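You operate a simulated robot arm through the tools that you are given. There is no shell and no other tool. Be economical: measure what you need, move in short steps, check, and stop when the job is done.

Carry out the task below with a simulated robot arm. There is one attempt and no reset: what you move stays moved.

Task
Change the short cross-bar in the vice for the one that the ticket names.
Fine: wind the vice right open first; short cross-bar into the grey tray; the vice grips the new one, fingers clear of the closing jaws.

It is judged by the outcome, as a careful person would: the job done as asked, and still so three seconds after it is handed in. It fails if anything else is knocked over, pushed out of place, dropped, spilled or broken.

Robot
A 6-joint arm with a four-finger gripper on a trunk, on a base that drives. Base frame: it is fixed to the floor where the robot stands at the start and does not move with it; the origin is under the middle of the robot, x ahead of it, y to its left, z up; the surface under the hand at the start is at about z = 860. Readings come in mm, degrees, newtons and seconds.
Its first joint turns from -166.0 to 166.0 degrees. Places, roughly: bed of the vice [700, -200, 900]; inside of the grey tray [700, 600, 700]; vice knob [700, -200, 900]. Payload 3.67 kg.
Tool frame: the origin (TCP) lies between the finger pads and is the grasp point; the fingertips stand 28 mm ahead of it; z points along the fingers, y is the line along which they close. Largest opening 112 mm; the body of the gripper starts 73 mm behind the TCP.
Orientation is that of the tool frame in the base frame, as a unit quaternion [x, y, z, w]. With the fingers straight down and closing along the base's y, the tool's x points along the base's -x, its y along +y and its z along -z.

Tools
- The arm moves only by the tool apply_moves. Its argument "targets" is a list that holds one entry, the list of rows, each a list of 7 numbers: the turn, a rotation vector about the tool's x, y, z in units of 6 degrees (1.0 is 6 degrees), then the shift along the tool's x, y, z in units of 50 mm (1.0 is 50 mm), then the closure, from 0 (fully open) to 1 (shut). In form: [[[wx, wy, wz, x, y, z, gripper], ...]]. A call has 1 to 12 rows; each row shifts and turns the commanded pose from where the row before left it, along the tool's axes as they then stand. A call with a number of a shift or a turn outside -1 to 1 is refused whole. Rows are played at 5 a second. More than 50 mm and 8.6 degrees between two rows, or a gripper value outside its range, and nothing of the call is played. Where a pose cannot be reached the arm comes as near as it can. A force on the tool above 90 N (or 10 N above the force at the start of the call, whichever is more), or a blocked arm, ends the call early, and 0.2 s more pass. The fingers move at their own pace and stop on an object; they squeeze with about 21 N. The grip force told is the motor's: it shows also when the fingers shut on nothing. Time passes only in rows, and 0.2 s behind the last, so rows that do not move let the fingers close. It gives the time, the measured TCP pose, the force on the tool (base axes), the opening and the grip force at its end, in the units of the frame above (readings bear some noise), with the torque about the TCP (base axes, N m) and any sound that the robot's microphone picked up, and new pictures: "show" is both (left out), scene, wrist or none.
- Cameras (640 x 400 px; columns grow to the right, rows downward): "scene" is now at [104.2, 197.6, 1325.5]; the picture's right is [-0.21, -0.98, 0.00], its down [-0.60, 0.13, -0.79] and it looks along [0.77, -0.16, -0.61] (base axes); focal length 232 px, centre (320, 200). "wrist" rides on the gripper at [60, -18, -104] in the tool frame; the picture's right is [0.29, 0.96, 0.00], its down [-0.80, 0.24, -0.55] and it looks along [-0.53, 0.16, 0.83] (tool axes); focal length 234 px, centre (320, 200). There is no depth. A picture from a camera that has moved, and an enlarged one, comes with that camera's place and axes in the base frame and with its lens.
- base_move(legs): drives the robot by 1 to 6 legs, each [ahead, left, turn to the left] in mm, mm and degrees, along the robot's own axes; the way and the turn of a leg run together, so that a leg with both is an arc; at most 1500 mm and 180 degrees a leg. The arm and the cameras ride along, it lands a little off, and it stops where it bumps. It gives what a move gives, and a new picture of the scene camera.
- aim_head(pan, tilt): turns the head with the scene camera to pan (to the left, within 143 degrees either way) and tilt (down, from -29 to 69), counted from straight ahead of the robot. It gives what a move gives, and a new picture of the scene camera.
- enlarge(camera, box): a new picture of the part [left, top, right, bottom] of that camera's present view, enlarged. No time passes.
- sign_off(): hands the job in; it is judged then, once.

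Go step by step. Nothing tells you exact positions but the pictures and the camera data: compare them with the known pose of the tool, close in by small moves and look again before you grip or let go. The budget is 120 turns and 260 pictures, counting those below and the enlarged ones. Unless the task says otherwise, let go and move clear before handing in, and close with one line.

The tools are called after "Call:" by a JSON object that holds its "op" and its "data". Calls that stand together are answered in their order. apply_moves: Moves the arm, as the interface text tells. Its arguments: {"type":"object","properties":{"targets":{"type":"array","items":{"type":"array","items":{"type":"array","items":{"type":"number"}}}},"show":{"type":"string","enum":["both","scene","wrist","none"]}},"required":["targets"]} The other tools are called the same way: base_move (legs) drives the base; aim_head (pan, tilt) turns the head that bears the scene camera; enlarge (camera, box) takes an enlarged picture of a part of a camera's view; sign_off () hands the job in.

At the start:

```text
time_s: 0.0
tool_pos: [605.9, -154.0, 1168.9]
tool_rot: [0.0, 1.0, 0.0, 0.001]
ft_force: [0.1, 0.6, -0.3]
torque: [-0.03, -0.01, 0.01]
width: 112.0
gripper_force: 0.1
robot x, y, heading: [0.7, 0.6, -0.1]
head pan, tilt: [-12.0, 37.6]
```

scene: 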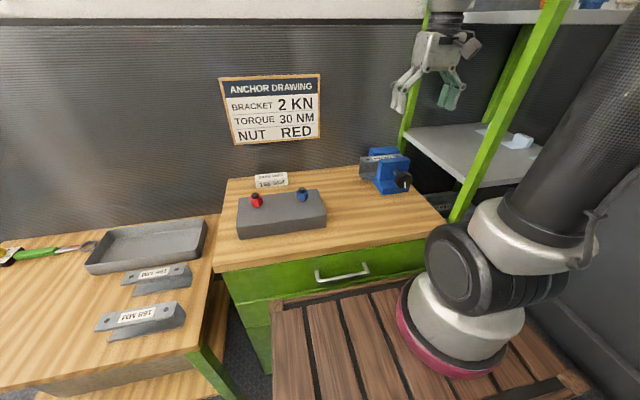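
wrist: 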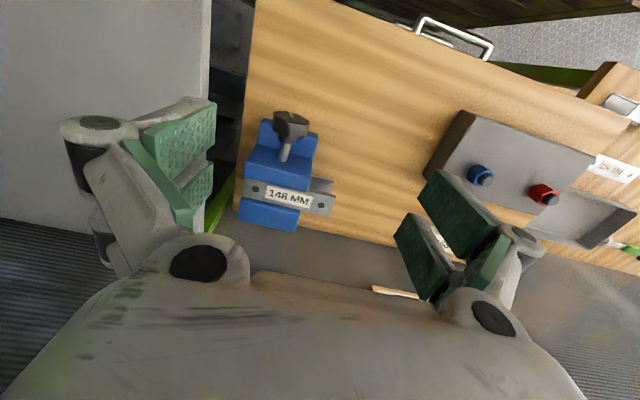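

I see the vice holding a bar marked 148 MM, a ticket card on the bench and two bars by the grey tray. First I'll read the ticket and the bar labels.

Call:
{"op": "enlarge", "data": {"camera": "scene", "box": [220, 160, 320, 222]}}

Call:
{"op": "enlarge", "data": {"camera": "scene", "box": [80, 220, 240, 340]}}

Call:
{"op": "enlarge", "data": {"camera": "scene", "box": [340, 135, 430, 200]}}

Call:
{"op": "enlarge", "data": {"camera": "wrist", "box": [220, 90, 360, 240]}}

```text
6.40 times, centred on (270, 191) of scene
camera zoom: at [104.2, 197.6, 1325.5], right [-0.21, -0.98, 0.0], down [-0.6, 0.13, -0.79], along [0.77, -0.16, -0.61], focal length 1487 px, centre (640, 258)
```

zoom: 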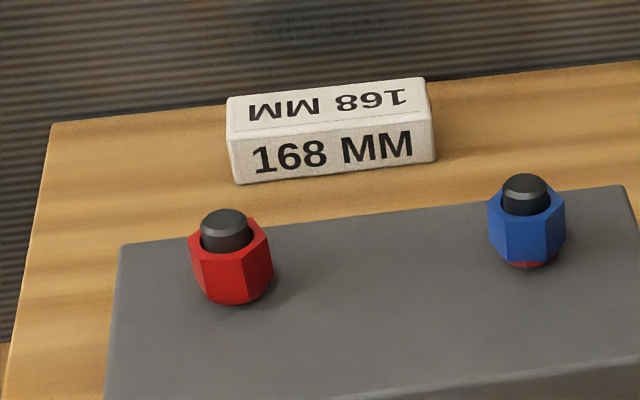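

```text
3.33 times, centred on (160, 280) of scene
camera zoom: at [104.2, 197.6, 1325.5], right [-0.21, -0.98, 0.0], down [-0.6, 0.13, -0.79], along [0.77, -0.16, -0.61], focal length 774 px, centre (853, -67)
```

zoom: 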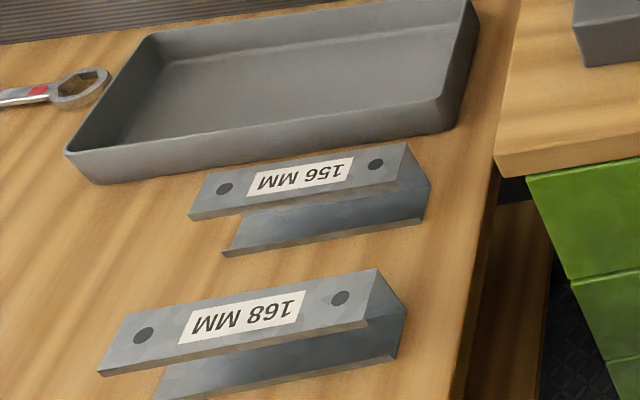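

```text
6.15 times, centred on (385, 168) of scene
camera zoom: at [104.2, 197.6, 1325.5], right [-0.21, -0.98, 0.0], down [-0.6, 0.13, -0.79], along [0.77, -0.16, -0.61], focal length 1430 px, centre (-80, 400)
```

zoom: 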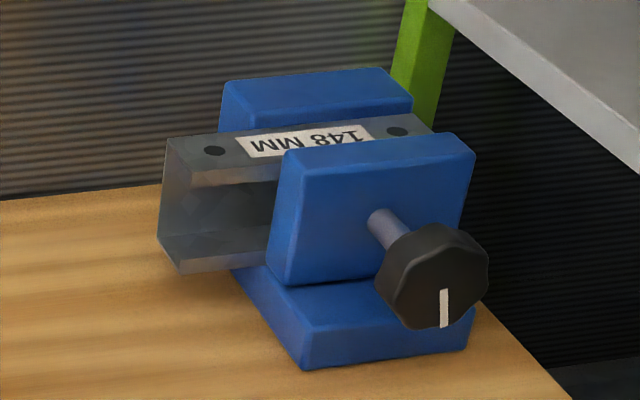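

```text
2.67 times, centred on (290, 165) of wrist
camera zoom: at [545.0, -173.0, 1274.3], right [-0.29, 0.96, 0.0], down [0.8, 0.24, 0.55], along [0.53, 0.16, -0.83], focal length 624 px, centre (400, 293)
```

zoom: 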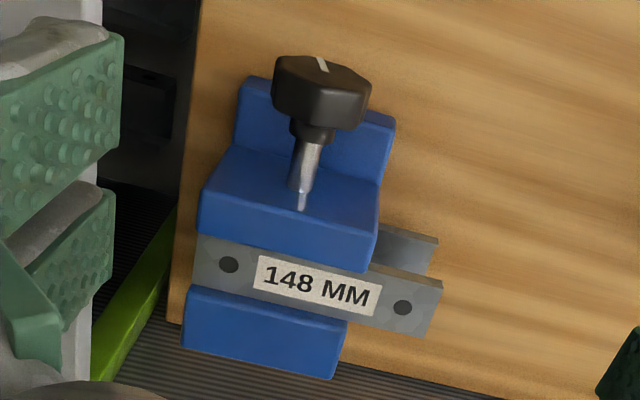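

The ticket names 168 MM, and that bar lies nearer the front edge of the left table. I'll zoom in on the vice to get its exact geometry.

Call:
{"op": "enlarge", "data": {"camera": "wrist", "box": [232, 105, 344, 235]}}

Call:
{"op": "enlarge", "data": {"camera": "scene", "box": [355, 143, 419, 198]}}

```text
3.08 times, centred on (288, 170) of wrist
camera zoom: at [545.0, -173.0, 1274.3], right [-0.29, 0.96, 0.0], down [0.8, 0.24, 0.55], along [0.53, 0.16, -0.83], focal length 720 px, centre (418, 292)
```

zoom: 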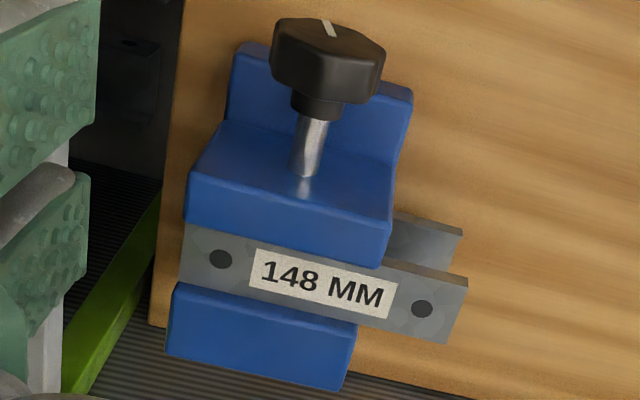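

```text
7.27 times, centred on (387, 170) of scene
camera zoom: at [104.2, 197.6, 1325.5], right [-0.21, -0.98, 0.0], down [-0.6, 0.13, -0.79], along [0.77, -0.16, -0.61], focal length 1690 px, centre (-167, 414)
```

zoom: 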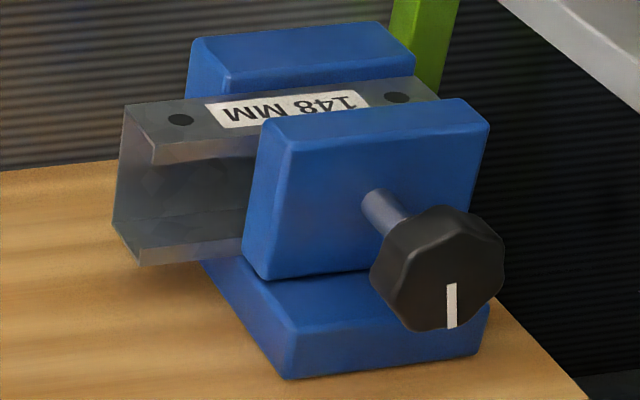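

The axis of the vice runs nearly along +x with about 3° of yaw. I put the knob at about (653, -187, 928), and the wrist must point forward to turn it. I'll start by rolling the tool so that the camera ends up on top.

Call:
{"op": "apply_moves", "data": {"targets": [[[0, 0, 1, 0, 0, 0, 0], [0, 0, 1, 0, 0, 0, 0], [0, 0, 1, 0, 0, 0, 0], [0, 0, 1, 0, 0, 0, 0], [0, 0, 1, 0, 0, 0, 0], [0, 0, 1, 0, 0, 0, 0], [0, 0, 1, 0, 0, 0, 0], [0, 0, 1, 0, 0, 0, 0], [0, 0, 1, 0, 0, 0, 0], [0, 0, 1, 0, 0, 0, 0]]], "show": "none"}}

Call:
{"op": "apply_moves", "data": {"targets": [[[0, 0, 1, 0, 0, 0, 0], [0, 0, 1, 0, 0, 0, 0], [0, 0, 1, 0, 0, 0, 0], [0, 0, 1, 0, 0, 0, 0], [0, 0, 1, 0, 0, 0, 0], [0, 0, 1, 0, 0, 0, 0], [0, 0, 1, 0, 0, 0, 0], [0, 0, 1, 0, 0, 0, 0], [0, 0, 1, 0, 0, 0, 0], [0, 0, 1, 0, 0, 0, 0]]], "show": "none"}}

Call:
{"op": "apply_moves", "data": {"targets": [[[0, 0, 1, 0, 0, 0, 0], [0, 0, 1, 0, 0, 0, 0], [0, 0, 1, 0, 0, 0, 0], [0, 0, 1, 0, 0, 0, 0], [0, 0, 1, 0, 0, 0, 0], [0, 0, 1, 0, 0, 0, 0], [0, 0, 1, 0, 0, 0, 0], [0, 0, 1, 0, 0, 0, 0], [0, 0, 1, 0, 0, 0, 0], [0, 0, 1, 0, 0, 0, 0]]], "show": "scene"}}

```text
time_s: 2.2
tool_pos: [605.5, -154.1, 1169.8]
tool_rot: [0.5, 0.866, 0.0, 0.0]
ft_force: [-0.2, 0.0, 0.4]
torque: [0.0, -0.01, -0.02]
width: 112.0
gripper_force: 0.0
robot x, y, heading: [-0.7, 1.7, 0.1]
head pan, tilt: [-12.0, 37.6]
```

```text
time_s: 4.4
tool_pos: [605.4, -152.6, 1169.4]
tool_rot: [0.867, 0.499, 0.0, -0.001]
ft_force: [0.5, -0.6, 0.0]
torque: [-0.02, -0.03, -0.05]
width: 112.0
gripper_force: 0.0
robot x, y, heading: [-0.1, 1.7, -0.0]
head pan, tilt: [-12.0, 37.6]
```

```text
time_s: 6.6
tool_pos: [602.3, -186.5, 1168.5]
tool_rot: [1.0, 0.005, 0.0, -0.006]
ft_force: [0.4, -0.3, -0.1]
torque: [-0.01, 0.03, 0.01]
width: 112.0
gripper_force: 0.0
out of reach, approached as far as the arm can: row 10
robot x, y, heading: [-0.3, -0.6, 0.2]
head pan, tilt: [-12.0, 37.6]
camera scene: at [104.1, 197.8, 1325.5], right [-0.21, -0.98, 0.0], down [-0.6, 0.13, -0.79], along [0.77, -0.16, -0.61], focal length 232 px, centre (320, 200)
```

scene: 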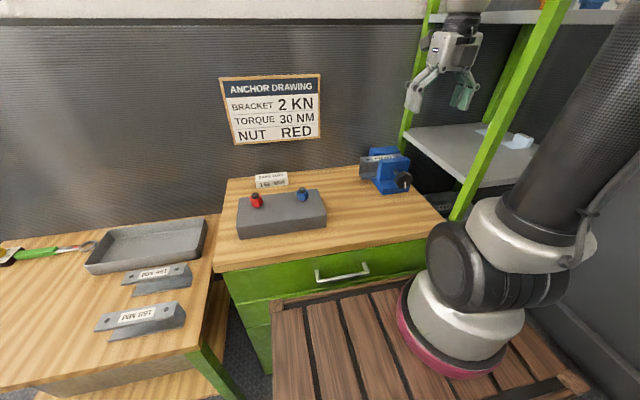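

The roll reached its limit near 180°. Now I'll pitch the tool to horizontal and see whether the arm can reach that.

Call:
{"op": "apply_moves", "data": {"targets": [[[0, 1, 0, 0, 0, 0, 0], [0, 1, 0, 0, 0, 0, 0], [0, 1, 0, 0, 0, 0, 0], [0, 1, 0, 0, 0, 0, 0], [0, 1, 0, 0, 0, 0, 0], [0, 1, 0, 0, 0, 0, 0], [0, 1, 0, 0, 0, 0, 0], [0, 1, 0, 0, 0, 0, 0]]], "show": "none"}}

Call:
{"op": "apply_moves", "data": {"targets": [[[0, 1, 0, 0, 0, 0, 0], [0, 1, 0, 0, 0, 0, 0], [0, 1, 0, 0, 0, 0, 0], [0, 1, 0, 0, 0, 0, 0], [0, 1, 0, 0, 0, 0, 0], [0, 1, 0, 0, 0, 0, 0], [0, 1, 0, 0, 0, 0, 0]]], "show": "both"}}

```text
time_s: 8.4
tool_pos: [602.8, -186.5, 1167.8]
tool_rot: [0.913, 0.0, 0.407, -0.001]
ft_force: [-0.3, -0.3, -0.1]
torque: [-0.01, 0.05, -0.01]
width: 112.2
gripper_force: 0.1
robot x, y, heading: [2.9, 0.6, 0.1]
head pan, tilt: [-12.0, 37.6]
```

```text
time_s: 10.0
tool_pos: [626.5, -216.1, 1212.0]
tool_rot: [0.707, 0.001, 0.708, 0.0]
ft_force: [0.4, 0.6, 0.7]
torque: [-0.01, 0.04, -0.04]
width: 111.9
gripper_force: 0.1
out of reach, approached as far as the arm can: row 5, 6, 7
robot x, y, heading: [-4.0, 5.1, -0.1]
head pan, tilt: [-12.0, 37.6]
camera scene: at [103.9, 197.9, 1325.5], right [-0.21, -0.98, 0.0], down [-0.6, 0.13, -0.79], along [0.77, -0.16, -0.61], focal length 232 px, centre (320, 200)
camera wrist: at [521.5, -200.2, 1272.1], right [0.0, -0.96, 0.29], down [-0.55, -0.24, -0.8], along [0.83, -0.16, -0.53], focal length 234 px, centre (320, 200)
```

scene: 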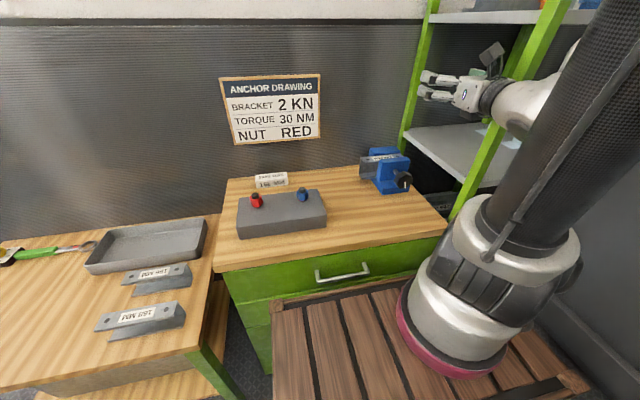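
wrist: 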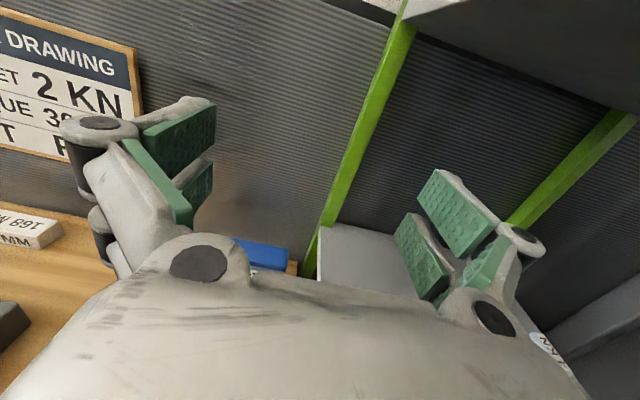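

Horizontal pointing works but is at the edge of reach, so I'll back the base up 200 mm to gain elbow room.

Call:
{"op": "base_move", "data": {"legs": [[-200, 0, 0]]}}

```text
time_s: 11.6
tool_pos: [419.3, -217.7, 1211.8]
tool_rot: [0.708, 0.001, 0.707, -0.001]
ft_force: [0.4, -0.9, 0.7]
torque: [-0.01, 0.01, 0.0]
width: 111.7
gripper_force: 0.0
robot x, y, heading: [-203.7, 0.5, 0.2]
head pan, tilt: [-12.0, 37.6]
camera scene: at [-102.2, 197.6, 1325.5], right [-0.21, -0.98, 0.0], down [-0.6, 0.13, -0.79], along [0.77, -0.16, -0.61], focal length 232 px, centre (320, 200)
```

scene: 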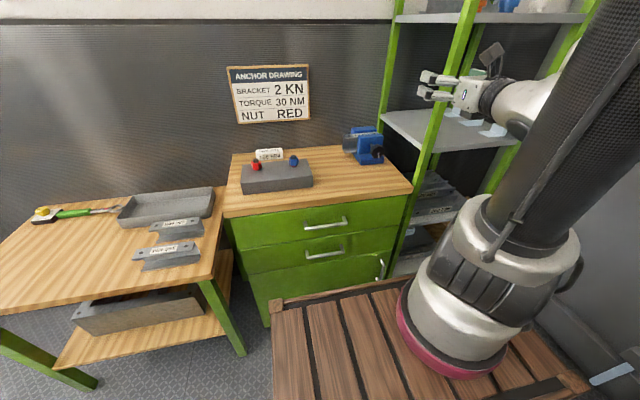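

Call:
{"op": "apply_moves", "data": {"targets": [[[0, 0, 0, 0, -0.3, 0.9, 0], [0, 0, 0, 0, -0.3, 0.9, 0], [0, 0, 0, 0, 0, 1, 0.2], [0, 0, 0, -0.95, 0, 0, 0.4], [0, 0, 0, -0.95, 0, 0, 0.4], [0, 0, 0, -0.95, 0, 0, 0.4], [0, 0, 0, -0.95, 0, 0, 0.4]]], "show": "both"}}

```text
time_s: 13.2
tool_pos: [561.5, -184.3, 1017.8]
tool_rot: [0.707, 0.002, 0.707, -0.001]
ft_force: [-1.3, -0.2, -0.3]
torque: [0.02, 0.07, 0.0]
width: 67.6
gripper_force: 0.1
robot x, y, heading: [-210.3, 1.5, -0.3]
head pan, tilt: [-12.0, 37.6]
camera scene: at [-102.6, 197.8, 1325.5], right [-0.21, -0.98, 0.0], down [-0.6, 0.13, -0.79], along [0.77, -0.16, -0.61], focal length 232 px, centre (320, 200)
camera wrist: at [457.1, -167.2, 1078.3], right [0.0, -0.96, 0.29], down [-0.55, -0.24, -0.8], along [0.83, -0.16, -0.53], focal length 234 px, centre (320, 200)
```

scene: 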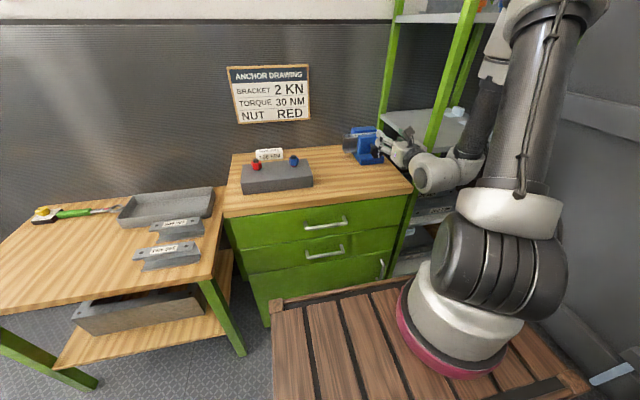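
wrist: 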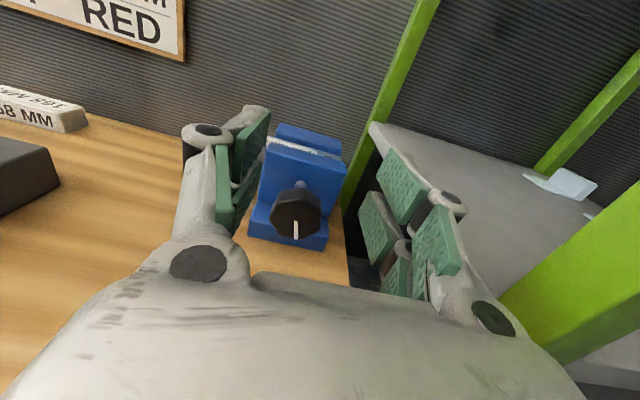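

Call:
{"op": "enlarge", "data": {"camera": "wrist", "box": [230, 110, 360, 260]}}

Call:
{"op": "enlarge", "data": {"camera": "scene", "box": [335, 115, 425, 175]}}

```text
2.67 times, centred on (295, 185) of wrist
camera zoom: at [457.1, -167.2, 1078.3], right [0.0, -0.96, 0.29], down [-0.55, -0.24, -0.8], along [0.83, -0.16, -0.53], focal length 624 px, centre (387, 240)
```

zoom: 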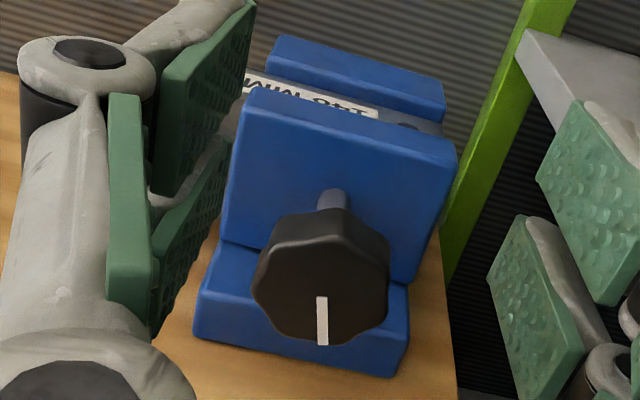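

```text
6.67 times, centred on (380, 145) of scene
camera zoom: at [-102.6, 197.8, 1325.5], right [-0.21, -0.98, 0.0], down [-0.6, 0.13, -0.79], along [0.77, -0.16, -0.61], focal length 1549 px, centre (-80, 567)
```

zoom: 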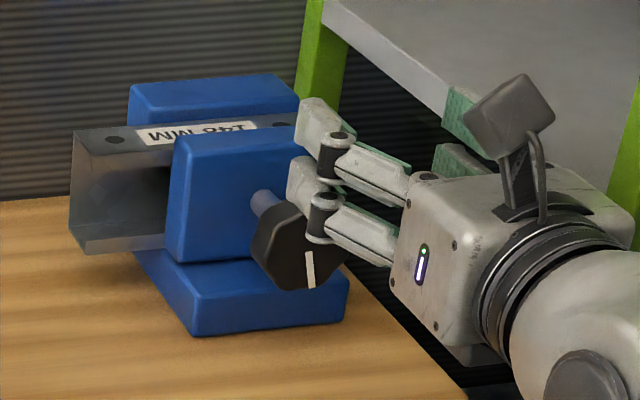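

The knob's face is at about x = 652, y = -186, z = 926. I'll line up in front of it, then check again before closing.

Call:
{"op": "apply_moves", "data": {"targets": [[[0.33, 0, 0, -0.9, 0.03, 0, 0.4], [0, 0, 0, -0.9, 0.03, 0, 0.4], [0, 0, 0, 0, 0, 0.6, 0.4], [0, 0, 0, 0, 0, 0, 0.4]]], "show": "both"}}

Call:
{"op": "enlarge", "data": {"camera": "wrist", "box": [220, 80, 380, 260]}}

Call:
{"op": "enlarge", "data": {"camera": "scene", "box": [335, 115, 425, 175]}}

```text
time_s: 14.2
tool_pos: [592.1, -187.3, 929.3]
tool_rot: [0.708, 0.012, 0.707, -0.012]
ft_force: [-0.3, 1.1, 0.2]
torque: [-0.02, 0.01, 0.05]
width: 67.3
gripper_force: 0.2
robot x, y, heading: [-205.2, -1.2, 0.1]
head pan, tilt: [-12.0, 37.6]
camera scene: at [-102.1, 197.5, 1325.5], right [-0.21, -0.98, 0.0], down [-0.6, 0.13, -0.79], along [0.77, -0.16, -0.61], focal length 232 px, centre (320, 200)
camera wrist: at [486.7, -175.1, 991.1], right [0.03, -0.96, 0.29], down [-0.55, -0.26, -0.8], along [0.84, -0.13, -0.53], focal length 234 px, centre (320, 200)
```

scene: 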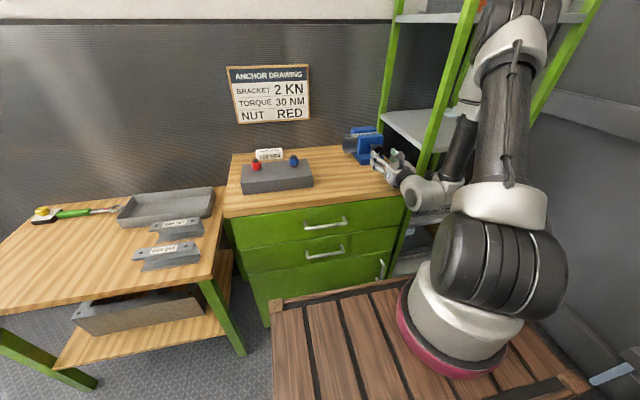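
wrist: 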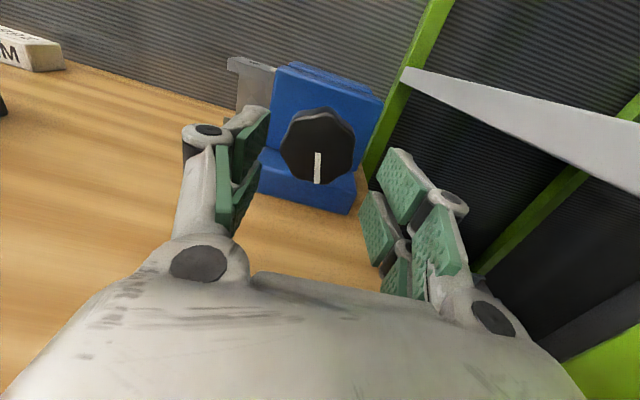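

```text
2.22 times, centred on (300, 170) of wrist
camera zoom: at [486.7, -175.1, 991.1], right [0.03, -0.96, 0.29], down [-0.55, -0.26, -0.8], along [0.84, -0.13, -0.53], focal length 520 px, centre (364, 267)
```

zoom: 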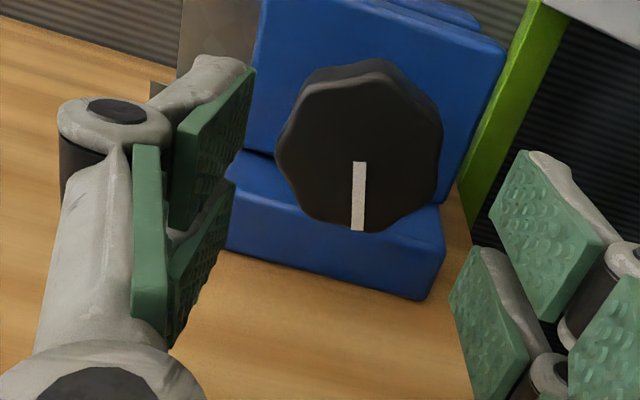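

```text
6.67 times, centred on (380, 145) of scene
camera zoom: at [-102.1, 197.5, 1325.5], right [-0.21, -0.98, 0.0], down [-0.6, 0.13, -0.79], along [0.77, -0.16, -0.61], focal length 1549 px, centre (-80, 567)
```

zoom: 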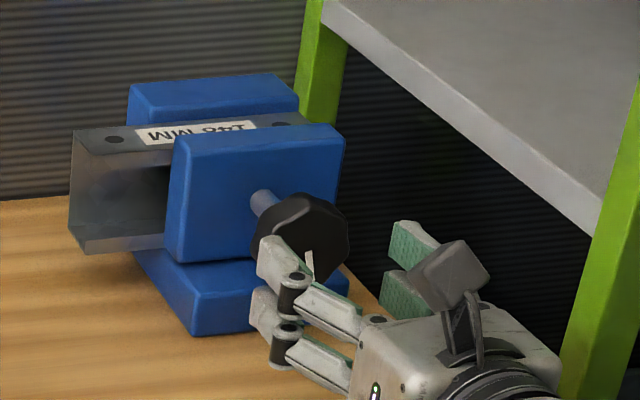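

The tool is aligned with the knob. Before gripping I'll try how far the wrist can pre-roll (+) here.

Call:
{"op": "apply_moves", "data": {"targets": [[[0, 0, 1, 0, 0, 0, 0.4], [0, 0, 1, 0, 0, 0, 0.4], [0, 0, 1, 0, 0, 0, 0.4], [0, 0, 1, 0, 0, 0, 0.4], [0, 0, 1, 0, 0, 0, 0.4], [0, 0, 1, 0, 0, 0, 0.4], [0, 0, 1, 0, 0, 0, 0.4], [0, 0, 1, 0, 0, 0, 0.4], [0, 0, 1, 0, 0, 0, 0.4], [0, 0, 1, 0, 0, 0, 0.4], [0, 0, 1, 0, 0, 0, 0.4], [0, 0, 1, 0, 0, 0, 0.4]]], "show": "none"}}

```text
time_s: 16.8
tool_pos: [589.5, -188.7, 929.7]
tool_rot: [0.58, -0.405, 0.564, -0.427]
ft_force: [0.0, -0.1, 1.0]
torque: [0.0, -0.02, 0.01]
width: 67.2
gripper_force: 0.1
robot x, y, heading: [-206.3, -2.7, 0.1]
head pan, tilt: [-12.0, 37.6]
```

Call:
{"op": "apply_moves", "data": {"targets": [[[0, 0, 0, 0, 0, 0.55, 0.4], [0, 0, 0, 0, 0, 0.55, 0.4], [0, 0, 0, 0, 0, 0, 0.4]]], "show": "both"}}

Call:
{"op": "enlarge", "data": {"camera": "scene", "box": [335, 115, 425, 175]}}

```text
time_s: 17.6
tool_pos: [641.5, -185.1, 931.8]
tool_rot: [0.58, -0.406, 0.564, -0.425]
ft_force: [0.4, 0.1, -0.4]
torque: [0.02, 0.0, -0.01]
width: 67.3
gripper_force: 0.2
robot x, y, heading: [-208.4, 1.4, 0.2]
head pan, tilt: [-12.0, 37.6]
camera scene: at [-102.1, 197.5, 1325.5], right [-0.21, -0.98, 0.0], down [-0.6, 0.13, -0.79], along [0.77, -0.16, -0.61], focal length 232 px, centre (320, 200)
camera wrist: at [539.9, -242.2, 969.0], right [0.02, -0.57, -0.82], down [-0.58, 0.66, -0.47], along [0.82, 0.48, -0.32], focal length 234 px, centre (320, 200)
```

scene: 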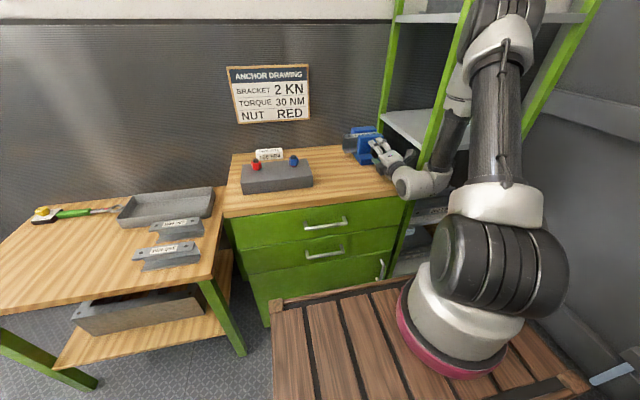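
wrist: 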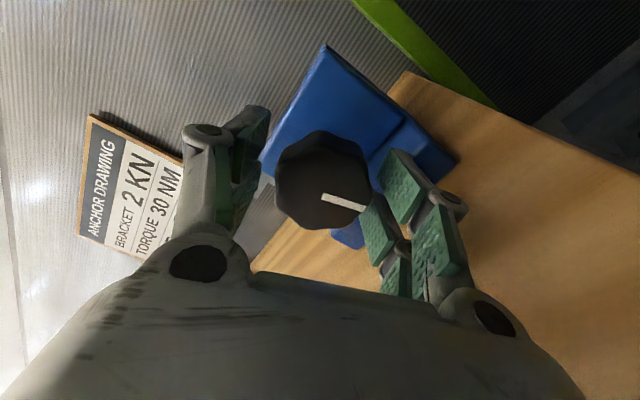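

```text
6.67 times, centred on (380, 145) of scene
camera zoom: at [-102.1, 197.5, 1325.5], right [-0.21, -0.98, 0.0], down [-0.6, 0.13, -0.79], along [0.77, -0.16, -0.61], focal length 1549 px, centre (-80, 567)
```

zoom: 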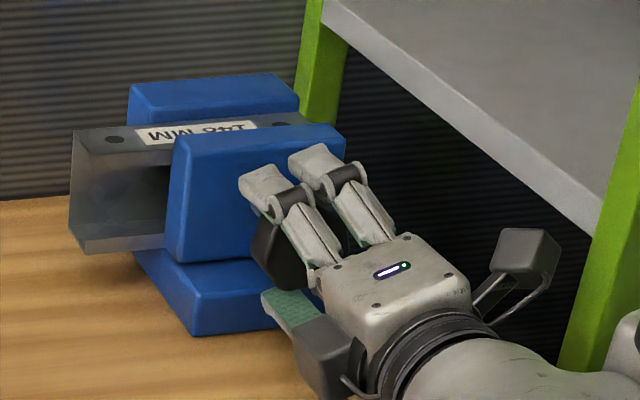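

The knob sits between the fingers. I'll close on it and turn 36° counter-clockwise as a test.

Call:
{"op": "apply_moves", "data": {"targets": [[[0, 0, 0, 0, 0, 0, 1], [0, 0, 0, 0, 0, 0, 1], [0, 0, 0, 0, 0, 0, 1]]], "show": "none"}}

Call:
{"op": "apply_moves", "data": {"targets": [[[0, 0, -1, 0, 0, 0, 1], [0, 0, -1, 0, 0, 0, 1], [0, 0, -1, 0, 0, 0, 1], [0, 0, -1, 0, 0, 0, 1], [0, 0, -1, 0, 0, 0, 1], [0, 0, -1, 0, 0, 0, 1]]], "show": "both"}}

Call:
{"op": "enlarge", "data": {"camera": "scene", "box": [335, 115, 425, 175]}}

```text
time_s: 18.4
tool_pos: [642.1, -187.1, 929.6]
tool_rot: [0.581, -0.408, 0.563, -0.425]
ft_force: [-6.9, -6.4, -25.5]
torque: [0.03, 0.83, -0.68]
width: 50.1
gripper_force: 44.8
robot x, y, heading: [-207.4, -2.6, 0.2]
head pan, tilt: [-12.0, 37.6]
```

```text
time_s: 19.8
tool_pos: [642.8, -186.0, 931.1]
tool_rot: [0.678, -0.207, 0.667, -0.23]
ft_force: [-40.1, 9.9, -26.1]
torque: [0.4, 0.99, -0.24]
width: 50.4
gripper_force: 45.4
robot x, y, heading: [-206.0, -0.9, 0.1]
head pan, tilt: [-12.0, 37.6]
camera scene: at [-102.6, 197.8, 1325.6], right [-0.21, -0.98, 0.0], down [-0.6, 0.13, -0.79], along [0.77, -0.16, -0.61], focal length 232 px, centre (320, 200)
camera wrist: at [539.2, -211.8, 991.0], right [0.03, -0.94, -0.33], down [-0.57, 0.25, -0.78], along [0.82, 0.21, -0.53], focal length 234 px, centre (320, 200)
```

scene: 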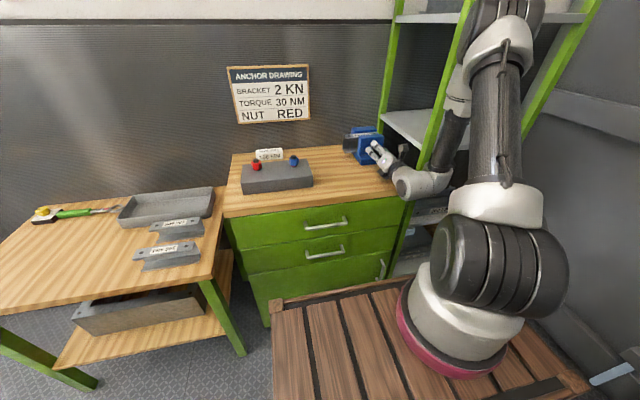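
wrist: 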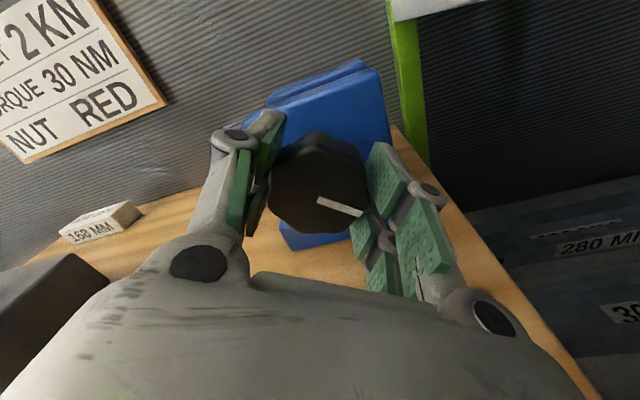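

```text
6.67 times, centred on (380, 145) of scene
camera zoom: at [-102.6, 197.8, 1325.6], right [-0.21, -0.98, 0.0], down [-0.6, 0.13, -0.79], along [0.77, -0.16, -0.61], focal length 1549 px, centre (-80, 567)
```

zoom: 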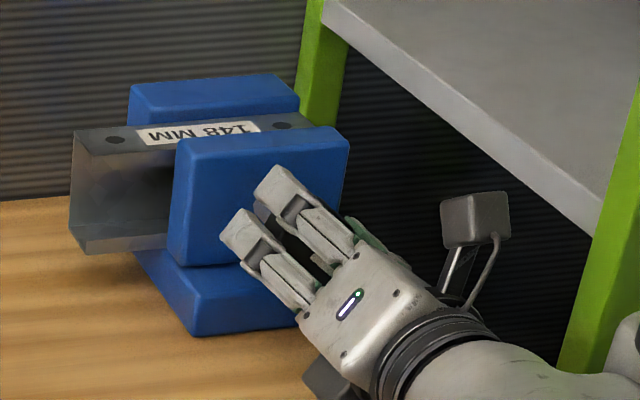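

The turn works: the jaw backed off about 4–5 mm for 36° and the knob pushed back on the tool. I'll continue while retreating along with it.

Call:
{"op": "apply_moves", "data": {"targets": [[[0, 0, -1, 0, 0, -0.04, 1], [0, 0, -1, 0, 0, -0.04, 1], [0, 0, -1, 0, 0, -0.03, 1], [0, 0, -1, 0, 0, -0.02, 1], [0, 0, -1, 0, 0, -0.02, 1], [0, 0, -1, 0, 0, -0.02, 1]]], "show": "wrist"}}

Call:
{"op": "enlarge", "data": {"camera": "scene", "box": [335, 115, 425, 175]}}

```text
time_s: 21.2
tool_pos: [638.3, -187.1, 931.4]
tool_rot: [0.707, 0.015, 0.707, -0.013]
ft_force: [15.3, 28.7, -8.0]
torque: [-0.02, 0.64, -0.75]
width: 50.1
gripper_force: 44.9
robot x, y, heading: [-206.8, 4.2, -0.1]
head pan, tilt: [-12.0, 37.6]
camera wrist: at [532.4, -172.7, 991.7], right [0.04, -0.96, 0.29], down [-0.54, -0.26, -0.8], along [0.84, -0.13, -0.53], focal length 234 px, centre (320, 200)
```

wrist: 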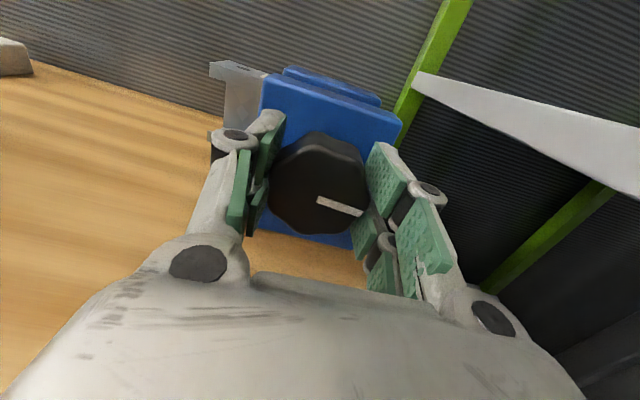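

```text
6.67 times, centred on (380, 145) of scene
camera zoom: at [-101.1, 198.7, 1325.3], right [-0.21, -0.98, 0.0], down [-0.6, 0.13, -0.79], along [0.77, -0.16, -0.61], focal length 1549 px, centre (-80, 567)
```

zoom: 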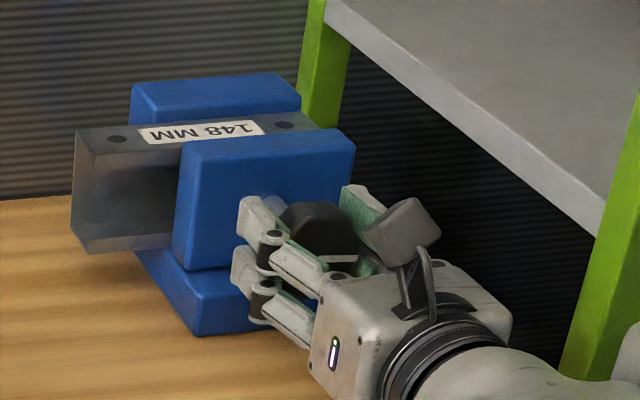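

Call:
{"op": "apply_moves", "data": {"targets": [[[0, 0, -1, 0, -0.02, 0, 1], [0, 0, -1, 0, 0, -0.01, 1], [0, 0, -1, 0, 0, -0.012, 1], [0, 0, -1, 0, 0, -0.012, 1], [0, 0, -1, 0, 0, -0.012, 1], [0, 0, -1, 0, 0, -0.012, 1], [0, 0, -1, 0, 0, -0.012, 1], [0, 0, -1, 0, 0, -0.012, 1], [0, 0, -1, 0, 0, -0.012, 1], [0, 0, -1, 0, 0, -0.012, 1], [0, 0, -1, 0, 0, -0.012, 1], [0, 0, -1, 0, 0, -0.012, 1]]], "show": "wrist"}}

Call:
{"op": "enlarge", "data": {"camera": "scene", "box": [335, 115, 425, 175]}}

```text
time_s: 23.8
tool_pos: [628.7, -184.8, 930.4]
tool_rot: [0.566, 0.426, 0.578, 0.404]
ft_force: [-40.1, 15.6, -20.9]
torque: [0.35, 0.26, 0.02]
width: 50.2
gripper_force: 45.2
robot x, y, heading: [-208.4, 1.1, 0.3]
head pan, tilt: [-12.0, 37.6]
camera wrist: at [521.1, -127.9, 933.0], right [0.01, -0.02, 1.0], down [-0.52, -0.85, -0.02], along [0.85, -0.52, -0.02], focal length 234 px, centre (320, 200)
```

wrist: 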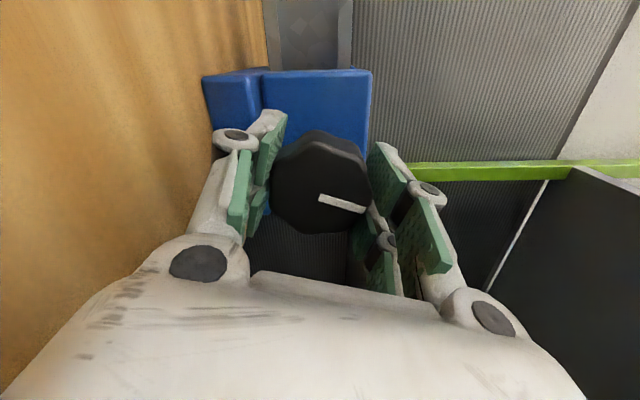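

```text
6.67 times, centred on (380, 145) of scene
camera zoom: at [-103.0, 197.9, 1325.5], right [-0.21, -0.98, 0.0], down [-0.6, 0.13, -0.79], along [0.77, -0.16, -0.61], focal length 1549 px, centre (-80, 567)
```

zoom: 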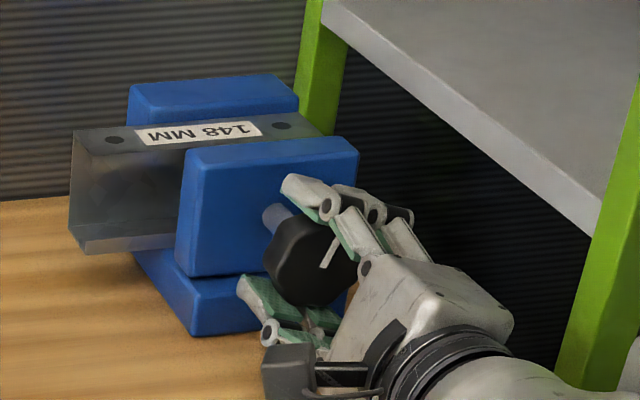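

The jaw has backed out about 22 mm. I'll relieve the axial push and turn a bit further.

Call:
{"op": "apply_moves", "data": {"targets": [[[0, 0, 0, 0, 0, -0.08, 1], [0, 0, -1, 0, 0, -0.02, 1], [0, 0, -1, 0, 0, -0.02, 1], [0, 0, -1, 0, 0, -0.02, 1], [0, 0, -1, 0, 0, -0.02, 1], [0, 0, -1, 0, 0, -0.02, 1]]], "show": "none"}}

Call:
{"op": "enlarge", "data": {"camera": "scene", "box": [335, 115, 425, 175]}}

```text
time_s: 25.2
tool_pos: [623.1, -185.9, 929.1]
tool_rot: [0.434, 0.559, 0.453, 0.542]
ft_force: [46.5, 21.6, -9.2]
torque: [-0.26, 0.04, 0.27]
width: 49.6
gripper_force: 45.1
robot x, y, heading: [-207.2, -3.6, 0.1]
head pan, tilt: [-12.0, 37.6]
```

```text
6.67 times, centred on (380, 145) of scene
camera zoom: at [-100.0, 198.3, 1325.3], right [-0.21, -0.98, 0.0], down [-0.6, 0.13, -0.79], along [0.77, -0.16, -0.61], focal length 1549 px, centre (-80, 567)
```

zoom: 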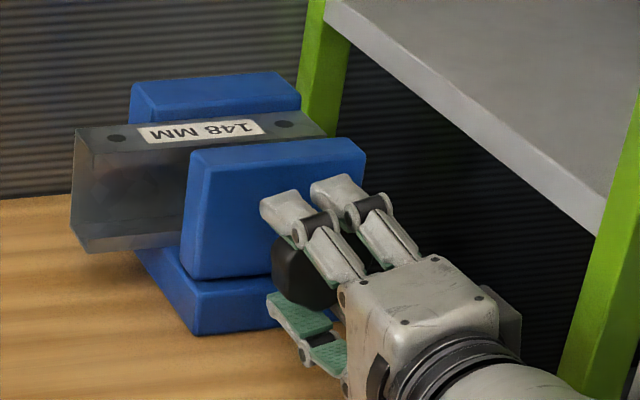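

Call:
{"op": "enlarge", "data": {"camera": "wrist", "box": [200, 60, 440, 260]}}

Call:
{"op": "enlarge", "data": {"camera": "scene", "box": [340, 120, 390, 170]}}

```text
2.00 times, centred on (320, 160) of wrist
camera zoom: at [516.1, -136.2, 900.8], right [-0.02, 0.48, 0.88], down [-0.53, -0.75, 0.4], along [0.85, -0.45, 0.27], focal length 468 px, centre (320, 280)
```

zoom: 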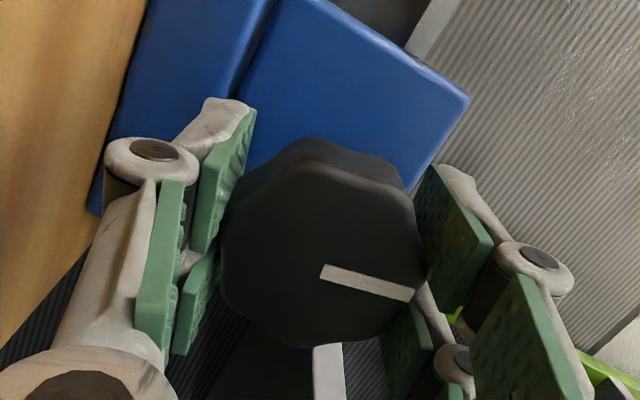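

```text
8.00 times, centred on (365, 145) of scene
camera zoom: at [-100.0, 198.3, 1325.3], right [-0.21, -0.98, 0.0], down [-0.6, 0.13, -0.79], along [0.77, -0.16, -0.61], focal length 1859 px, centre (-40, 640)
```

zoom: 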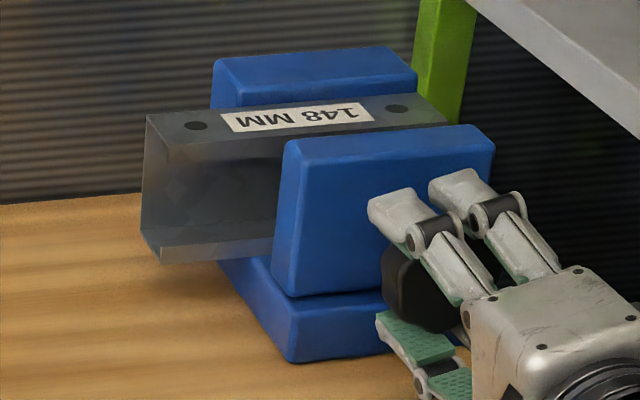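

The knob turns cleanly with the gripper, and the jaw is now about 19 mm back. I'll open, roll back for a fresh grip and continue.

Call:
{"op": "apply_moves", "data": {"targets": [[[0, 0, 0, 0, 0, 0, 0.4], [0, 0, 0, 0, 0, 0, 0.4], [0, 0, 1, 0, 0, 0, 0.4], [0, 0, 1, 0, 0, 0, 0.4], [0, 0, 1, 0, 0, 0, 0.4], [0, 0, 1, 0, 0, 0, 0.4], [0, 0, 1, 0, 0, 0, 0.4], [0, 0, 1, 0, 0, 0, 0.4], [0, 0, 1, 0, 0, 0, 0.4], [0, 0, 1, 0, 0, 0, 0.4], [0, 0, 1, 0, 0, 0, 0.4], [0, 0, 1, 0, 0, 0, 0.4]]], "show": "none"}}

Call:
{"op": "apply_moves", "data": {"targets": [[[0, 0, 1, 0, 0, 0, 0.4], [0, 0, 1, 0, 0, 0, 0.4], [0, 0, 1, 0, 0, 0, 0.4], [0, 0, 1, 0, 0, 0, 0.4], [0, 0, 1, 0, 0, 0, 0.4], [0, 0, 1, 0, 0, 0, 0.4], [0, 0, 1, 0, 0, 0, 0.4], [0, 0, 1, 0, 0, 0, 0.4], [0, 0, 1, 0, 0, 0, 0.4], [0, 0, 1, 0, 0, 0, 0.4], [0, 0, 1, 0, 0, 0, 0.4], [0, 0, 1, 0, 0, 0, 0.4]]], "show": "both"}}

Call:
{"op": "enlarge", "data": {"camera": "scene", "box": [340, 120, 390, 170]}}

```text
time_s: 27.8
tool_pos: [620.6, -187.1, 930.0]
tool_rot: [0.657, 0.265, 0.664, 0.24]
ft_force: [-0.1, -0.2, -0.1]
torque: [0.01, 0.0, -0.02]
width: 67.1
gripper_force: 0.0
robot x, y, heading: [-207.5, -3.1, -0.1]
head pan, tilt: [-12.0, 37.6]
```

```text
time_s: 30.4
tool_pos: [620.2, -186.0, 931.4]
tool_rot: [0.687, -0.171, 0.679, -0.196]
ft_force: [0.2, 0.0, 0.4]
torque: [0.0, -0.02, -0.01]
width: 67.3
gripper_force: 0.1
robot x, y, heading: [-209.3, -1.0, -0.1]
head pan, tilt: [-12.0, 37.6]
camera scene: at [-102.1, 197.5, 1325.5], right [-0.21, -0.98, 0.0], down [-0.6, 0.13, -0.79], along [0.77, -0.16, -0.61], focal length 232 px, centre (320, 200)
camera wrist: at [516.4, -205.9, 992.3], right [0.03, -0.97, -0.23], down [-0.56, 0.17, -0.81], along [0.83, 0.16, -0.54], focal length 234 px, centre (320, 200)
```

scene: 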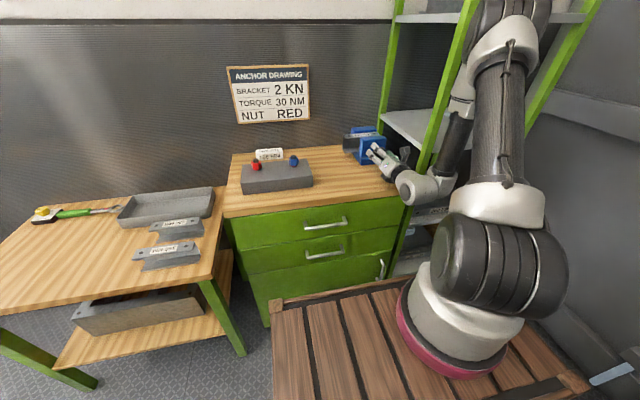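
wrist: 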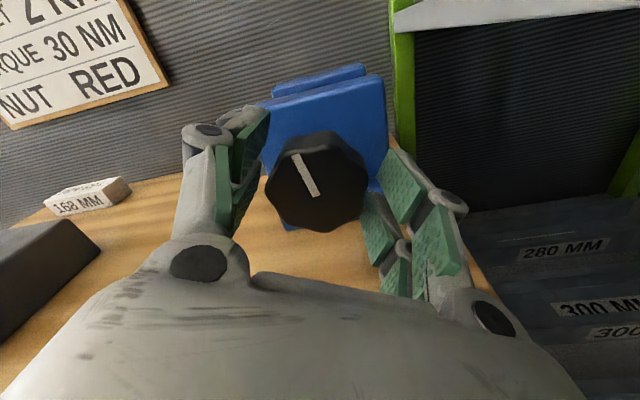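

```text
8.00 times, centred on (365, 145) of scene
camera zoom: at [-102.1, 197.5, 1325.5], right [-0.21, -0.98, 0.0], down [-0.6, 0.13, -0.79], along [0.77, -0.16, -0.61], focal length 1859 px, centre (-40, 640)
```

zoom: 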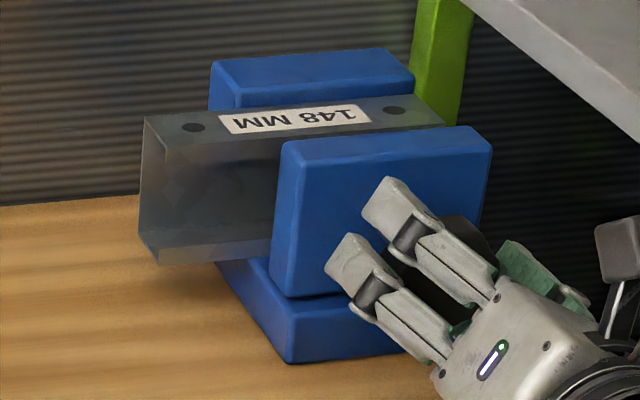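

The mark shows a clean half turn so far. I'll take a fresh grip and turn on.

Call:
{"op": "apply_moves", "data": {"targets": [[[0, 0, 1, 0, 0, 0, 0.4], [0, 0, 1, 0, 0, 0, 0.4], [0, 0, 1, 0, 0, 0, 0.4], [0, 0, 1, 0, 0, 0, 0.4], [0, 0, 1, 0, 0, 0, 0.4], [0, 0, 1, 0, 0, 0, 0.4], [0, 0, 0, 0, 0, 0, 1], [0, 0, 0, 0, 0, 0, 1], [0, 0, 0, 0, 0, 0, 1]]], "show": "none"}}

Call:
{"op": "apply_moves", "data": {"targets": [[[0, 0, -1, 0, 0, -0.013, 1], [0, 0, -1, 0, 0, -0.013, 1], [0, 0, -1, 0, 0, -0.013, 1], [0, 0, -1, 0, 0, -0.013, 1], [0, 0, -1, 0, 0, -0.013, 1], [0, 0, -1, 0, 0, -0.013, 1]]], "show": "wrist"}}

Call:
{"op": "enlarge", "data": {"camera": "scene", "box": [340, 120, 390, 170]}}

```text
time_s: 32.4
tool_pos: [619.2, -186.9, 930.7]
tool_rot: [0.601, -0.375, 0.585, -0.396]
ft_force: [-1.7, -1.3, -4.6]
torque: [0.0, 0.16, -0.11]
width: 50.8
gripper_force: 45.1
robot x, y, heading: [-208.6, 1.0, -0.2]
head pan, tilt: [-12.0, 37.6]
```

```text
time_s: 33.8
tool_pos: [614.7, -186.1, 931.3]
tool_rot: [0.687, -0.169, 0.679, -0.196]
ft_force: [-16.2, 1.6, 6.6]
torque: [0.19, 1.12, -0.61]
width: 50.8
gripper_force: 44.8
robot x, y, heading: [-206.7, -0.1, 0.2]
head pan, tilt: [-12.0, 37.6]
camera wrist: at [511.2, -205.5, 993.0], right [0.04, -0.97, -0.23], down [-0.56, 0.17, -0.81], along [0.83, 0.16, -0.54], focal length 234 px, centre (320, 200)
```

wrist: 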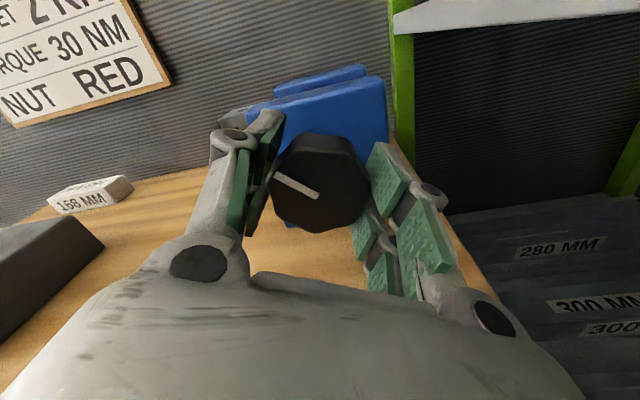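

```text
8.00 times, centred on (365, 145) of scene
camera zoom: at [-102.9, 197.7, 1325.6], right [-0.21, -0.98, 0.0], down [-0.6, 0.13, -0.79], along [0.78, -0.16, -0.61], focal length 1859 px, centre (-40, 640)
```

zoom: 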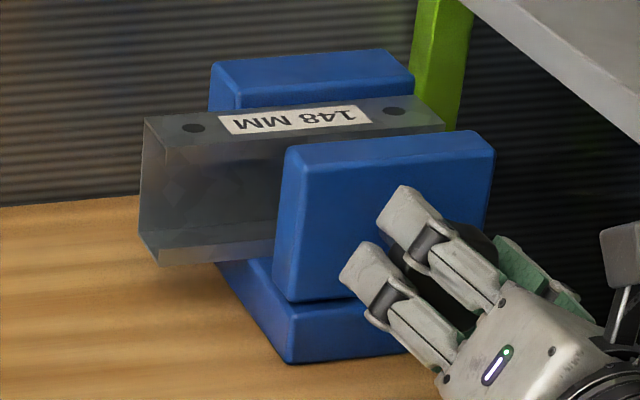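

Call:
{"op": "apply_moves", "data": {"targets": [[[0, 0, -1, 0, 0, -0.018, 1], [0, 0, -1, 0, 0, -0.013, 1], [0, 0, -1, 0, 0, -0.013, 1], [0, 0, -1, 0, 0, -0.013, 1], [0, 0, -1, 0, 0, -0.013, 1], [0, 0, -1, 0, 0, -0.013, 1], [0, 0, -1, 0, 0, -0.013, 1], [0, 0, -1, 0, 0, -0.013, 1], [0, 0, -1, 0, 0, -0.013, 1], [0, 0, -1, 0, 0, -0.013, 1], [0, 0, -1, 0, 0, -0.013, 1], [0, 0, -1, 0, 0, -0.013, 1]]], "show": "wrist"}}

Call:
{"op": "enlarge", "data": {"camera": "scene", "box": [340, 120, 390, 170]}}

```text
time_s: 36.4
tool_pos: [607.0, -185.4, 930.4]
tool_rot: [0.656, 0.268, 0.663, 0.24]
ft_force: [-25.3, 37.5, -11.4]
torque: [0.3, 0.2, -0.63]
width: 50.8
gripper_force: 45.0
robot x, y, heading: [-205.2, 1.3, -0.0]
head pan, tilt: [-12.0, 37.6]
camera wrist: at [500.6, -137.1, 964.5], right [0.03, -0.52, 0.86], down [-0.53, -0.73, -0.43], along [0.85, -0.44, -0.29], focal length 234 px, centre (320, 200)
```

wrist: 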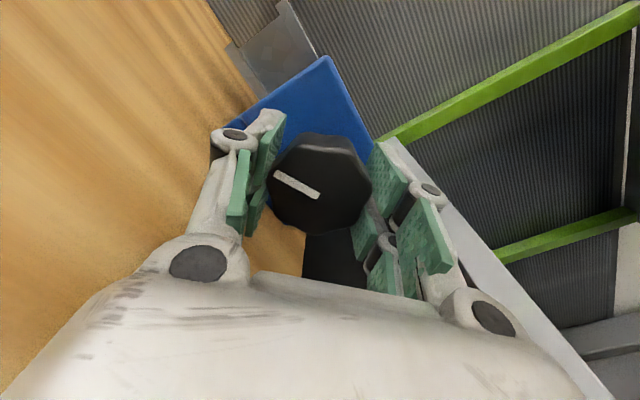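

```text
8.00 times, centred on (365, 145) of scene
camera zoom: at [-102.6, 198.9, 1325.4], right [-0.21, -0.98, 0.0], down [-0.6, 0.13, -0.79], along [0.77, -0.16, -0.61], focal length 1859 px, centre (-40, 640)
```

zoom: 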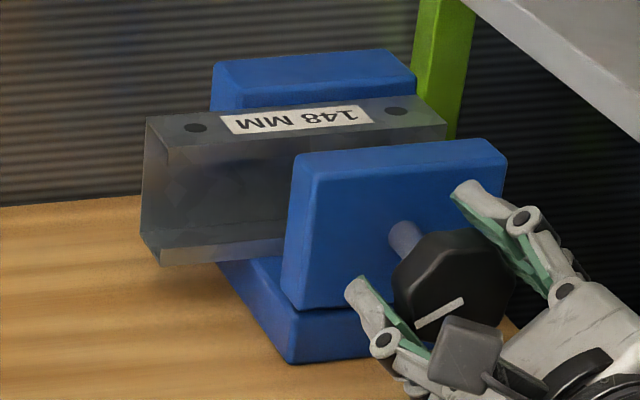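

Call:
{"op": "apply_moves", "data": {"targets": [[[0, 0, -1, 0.02, -0.022, -0.02, 1], [0, 0, -1, 0, 0, -0.013, 1], [0, 0, -1, 0, 0, -0.013, 1], [0, 0, -1, 0, 0, -0.013, 1], [0, 0, -1, 0, 0, -0.013, 1], [0, 0, -1, 0, 0, -0.013, 1], [0, 0, -1, 0, 0, -0.013, 1], [0, 0, -1, 0, 0, -0.013, 1], [0, 0, -1, 0, 0, -0.013, 1], [0, 0, -1, 0, 0, -0.013, 1]]], "show": "wrist"}}

Call:
{"op": "enlarge", "data": {"camera": "scene", "box": [340, 120, 390, 170]}}

```text
time_s: 38.6
tool_pos: [600.9, -185.3, 928.9]
tool_rot: [0.434, 0.559, 0.453, 0.542]
ft_force: [16.2, 20.5, -25.0]
torque: [-0.01, 1.19, 0.14]
width: 50.9
gripper_force: 45.4
robot x, y, heading: [-208.8, -3.7, 0.1]
head pan, tilt: [-12.0, 37.6]
camera wrist: at [495.1, -135.5, 900.9], right [-0.01, 0.48, 0.88], down [-0.53, -0.75, 0.4], along [0.85, -0.46, 0.26], focal length 234 px, centre (320, 200)
```

wrist: 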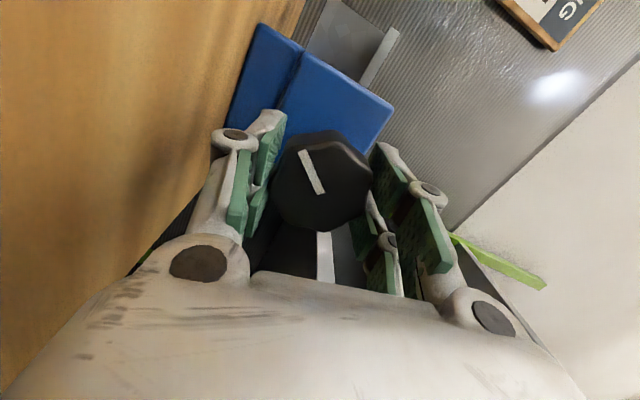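

```text
8.00 times, centred on (365, 145) of scene
camera zoom: at [-100.6, 198.1, 1325.3], right [-0.21, -0.98, 0.0], down [-0.6, 0.13, -0.79], along [0.77, -0.16, -0.61], focal length 1859 px, centre (-40, 640)
```

zoom: 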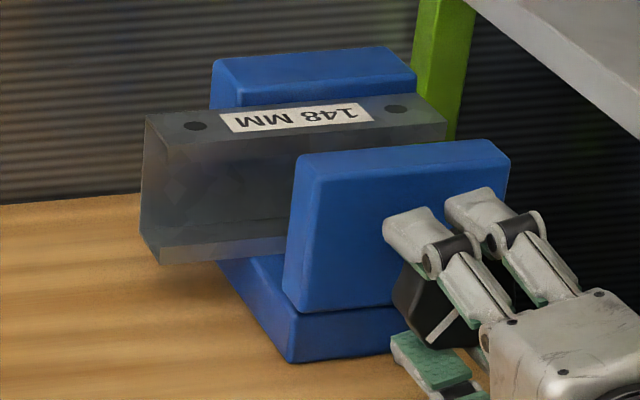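

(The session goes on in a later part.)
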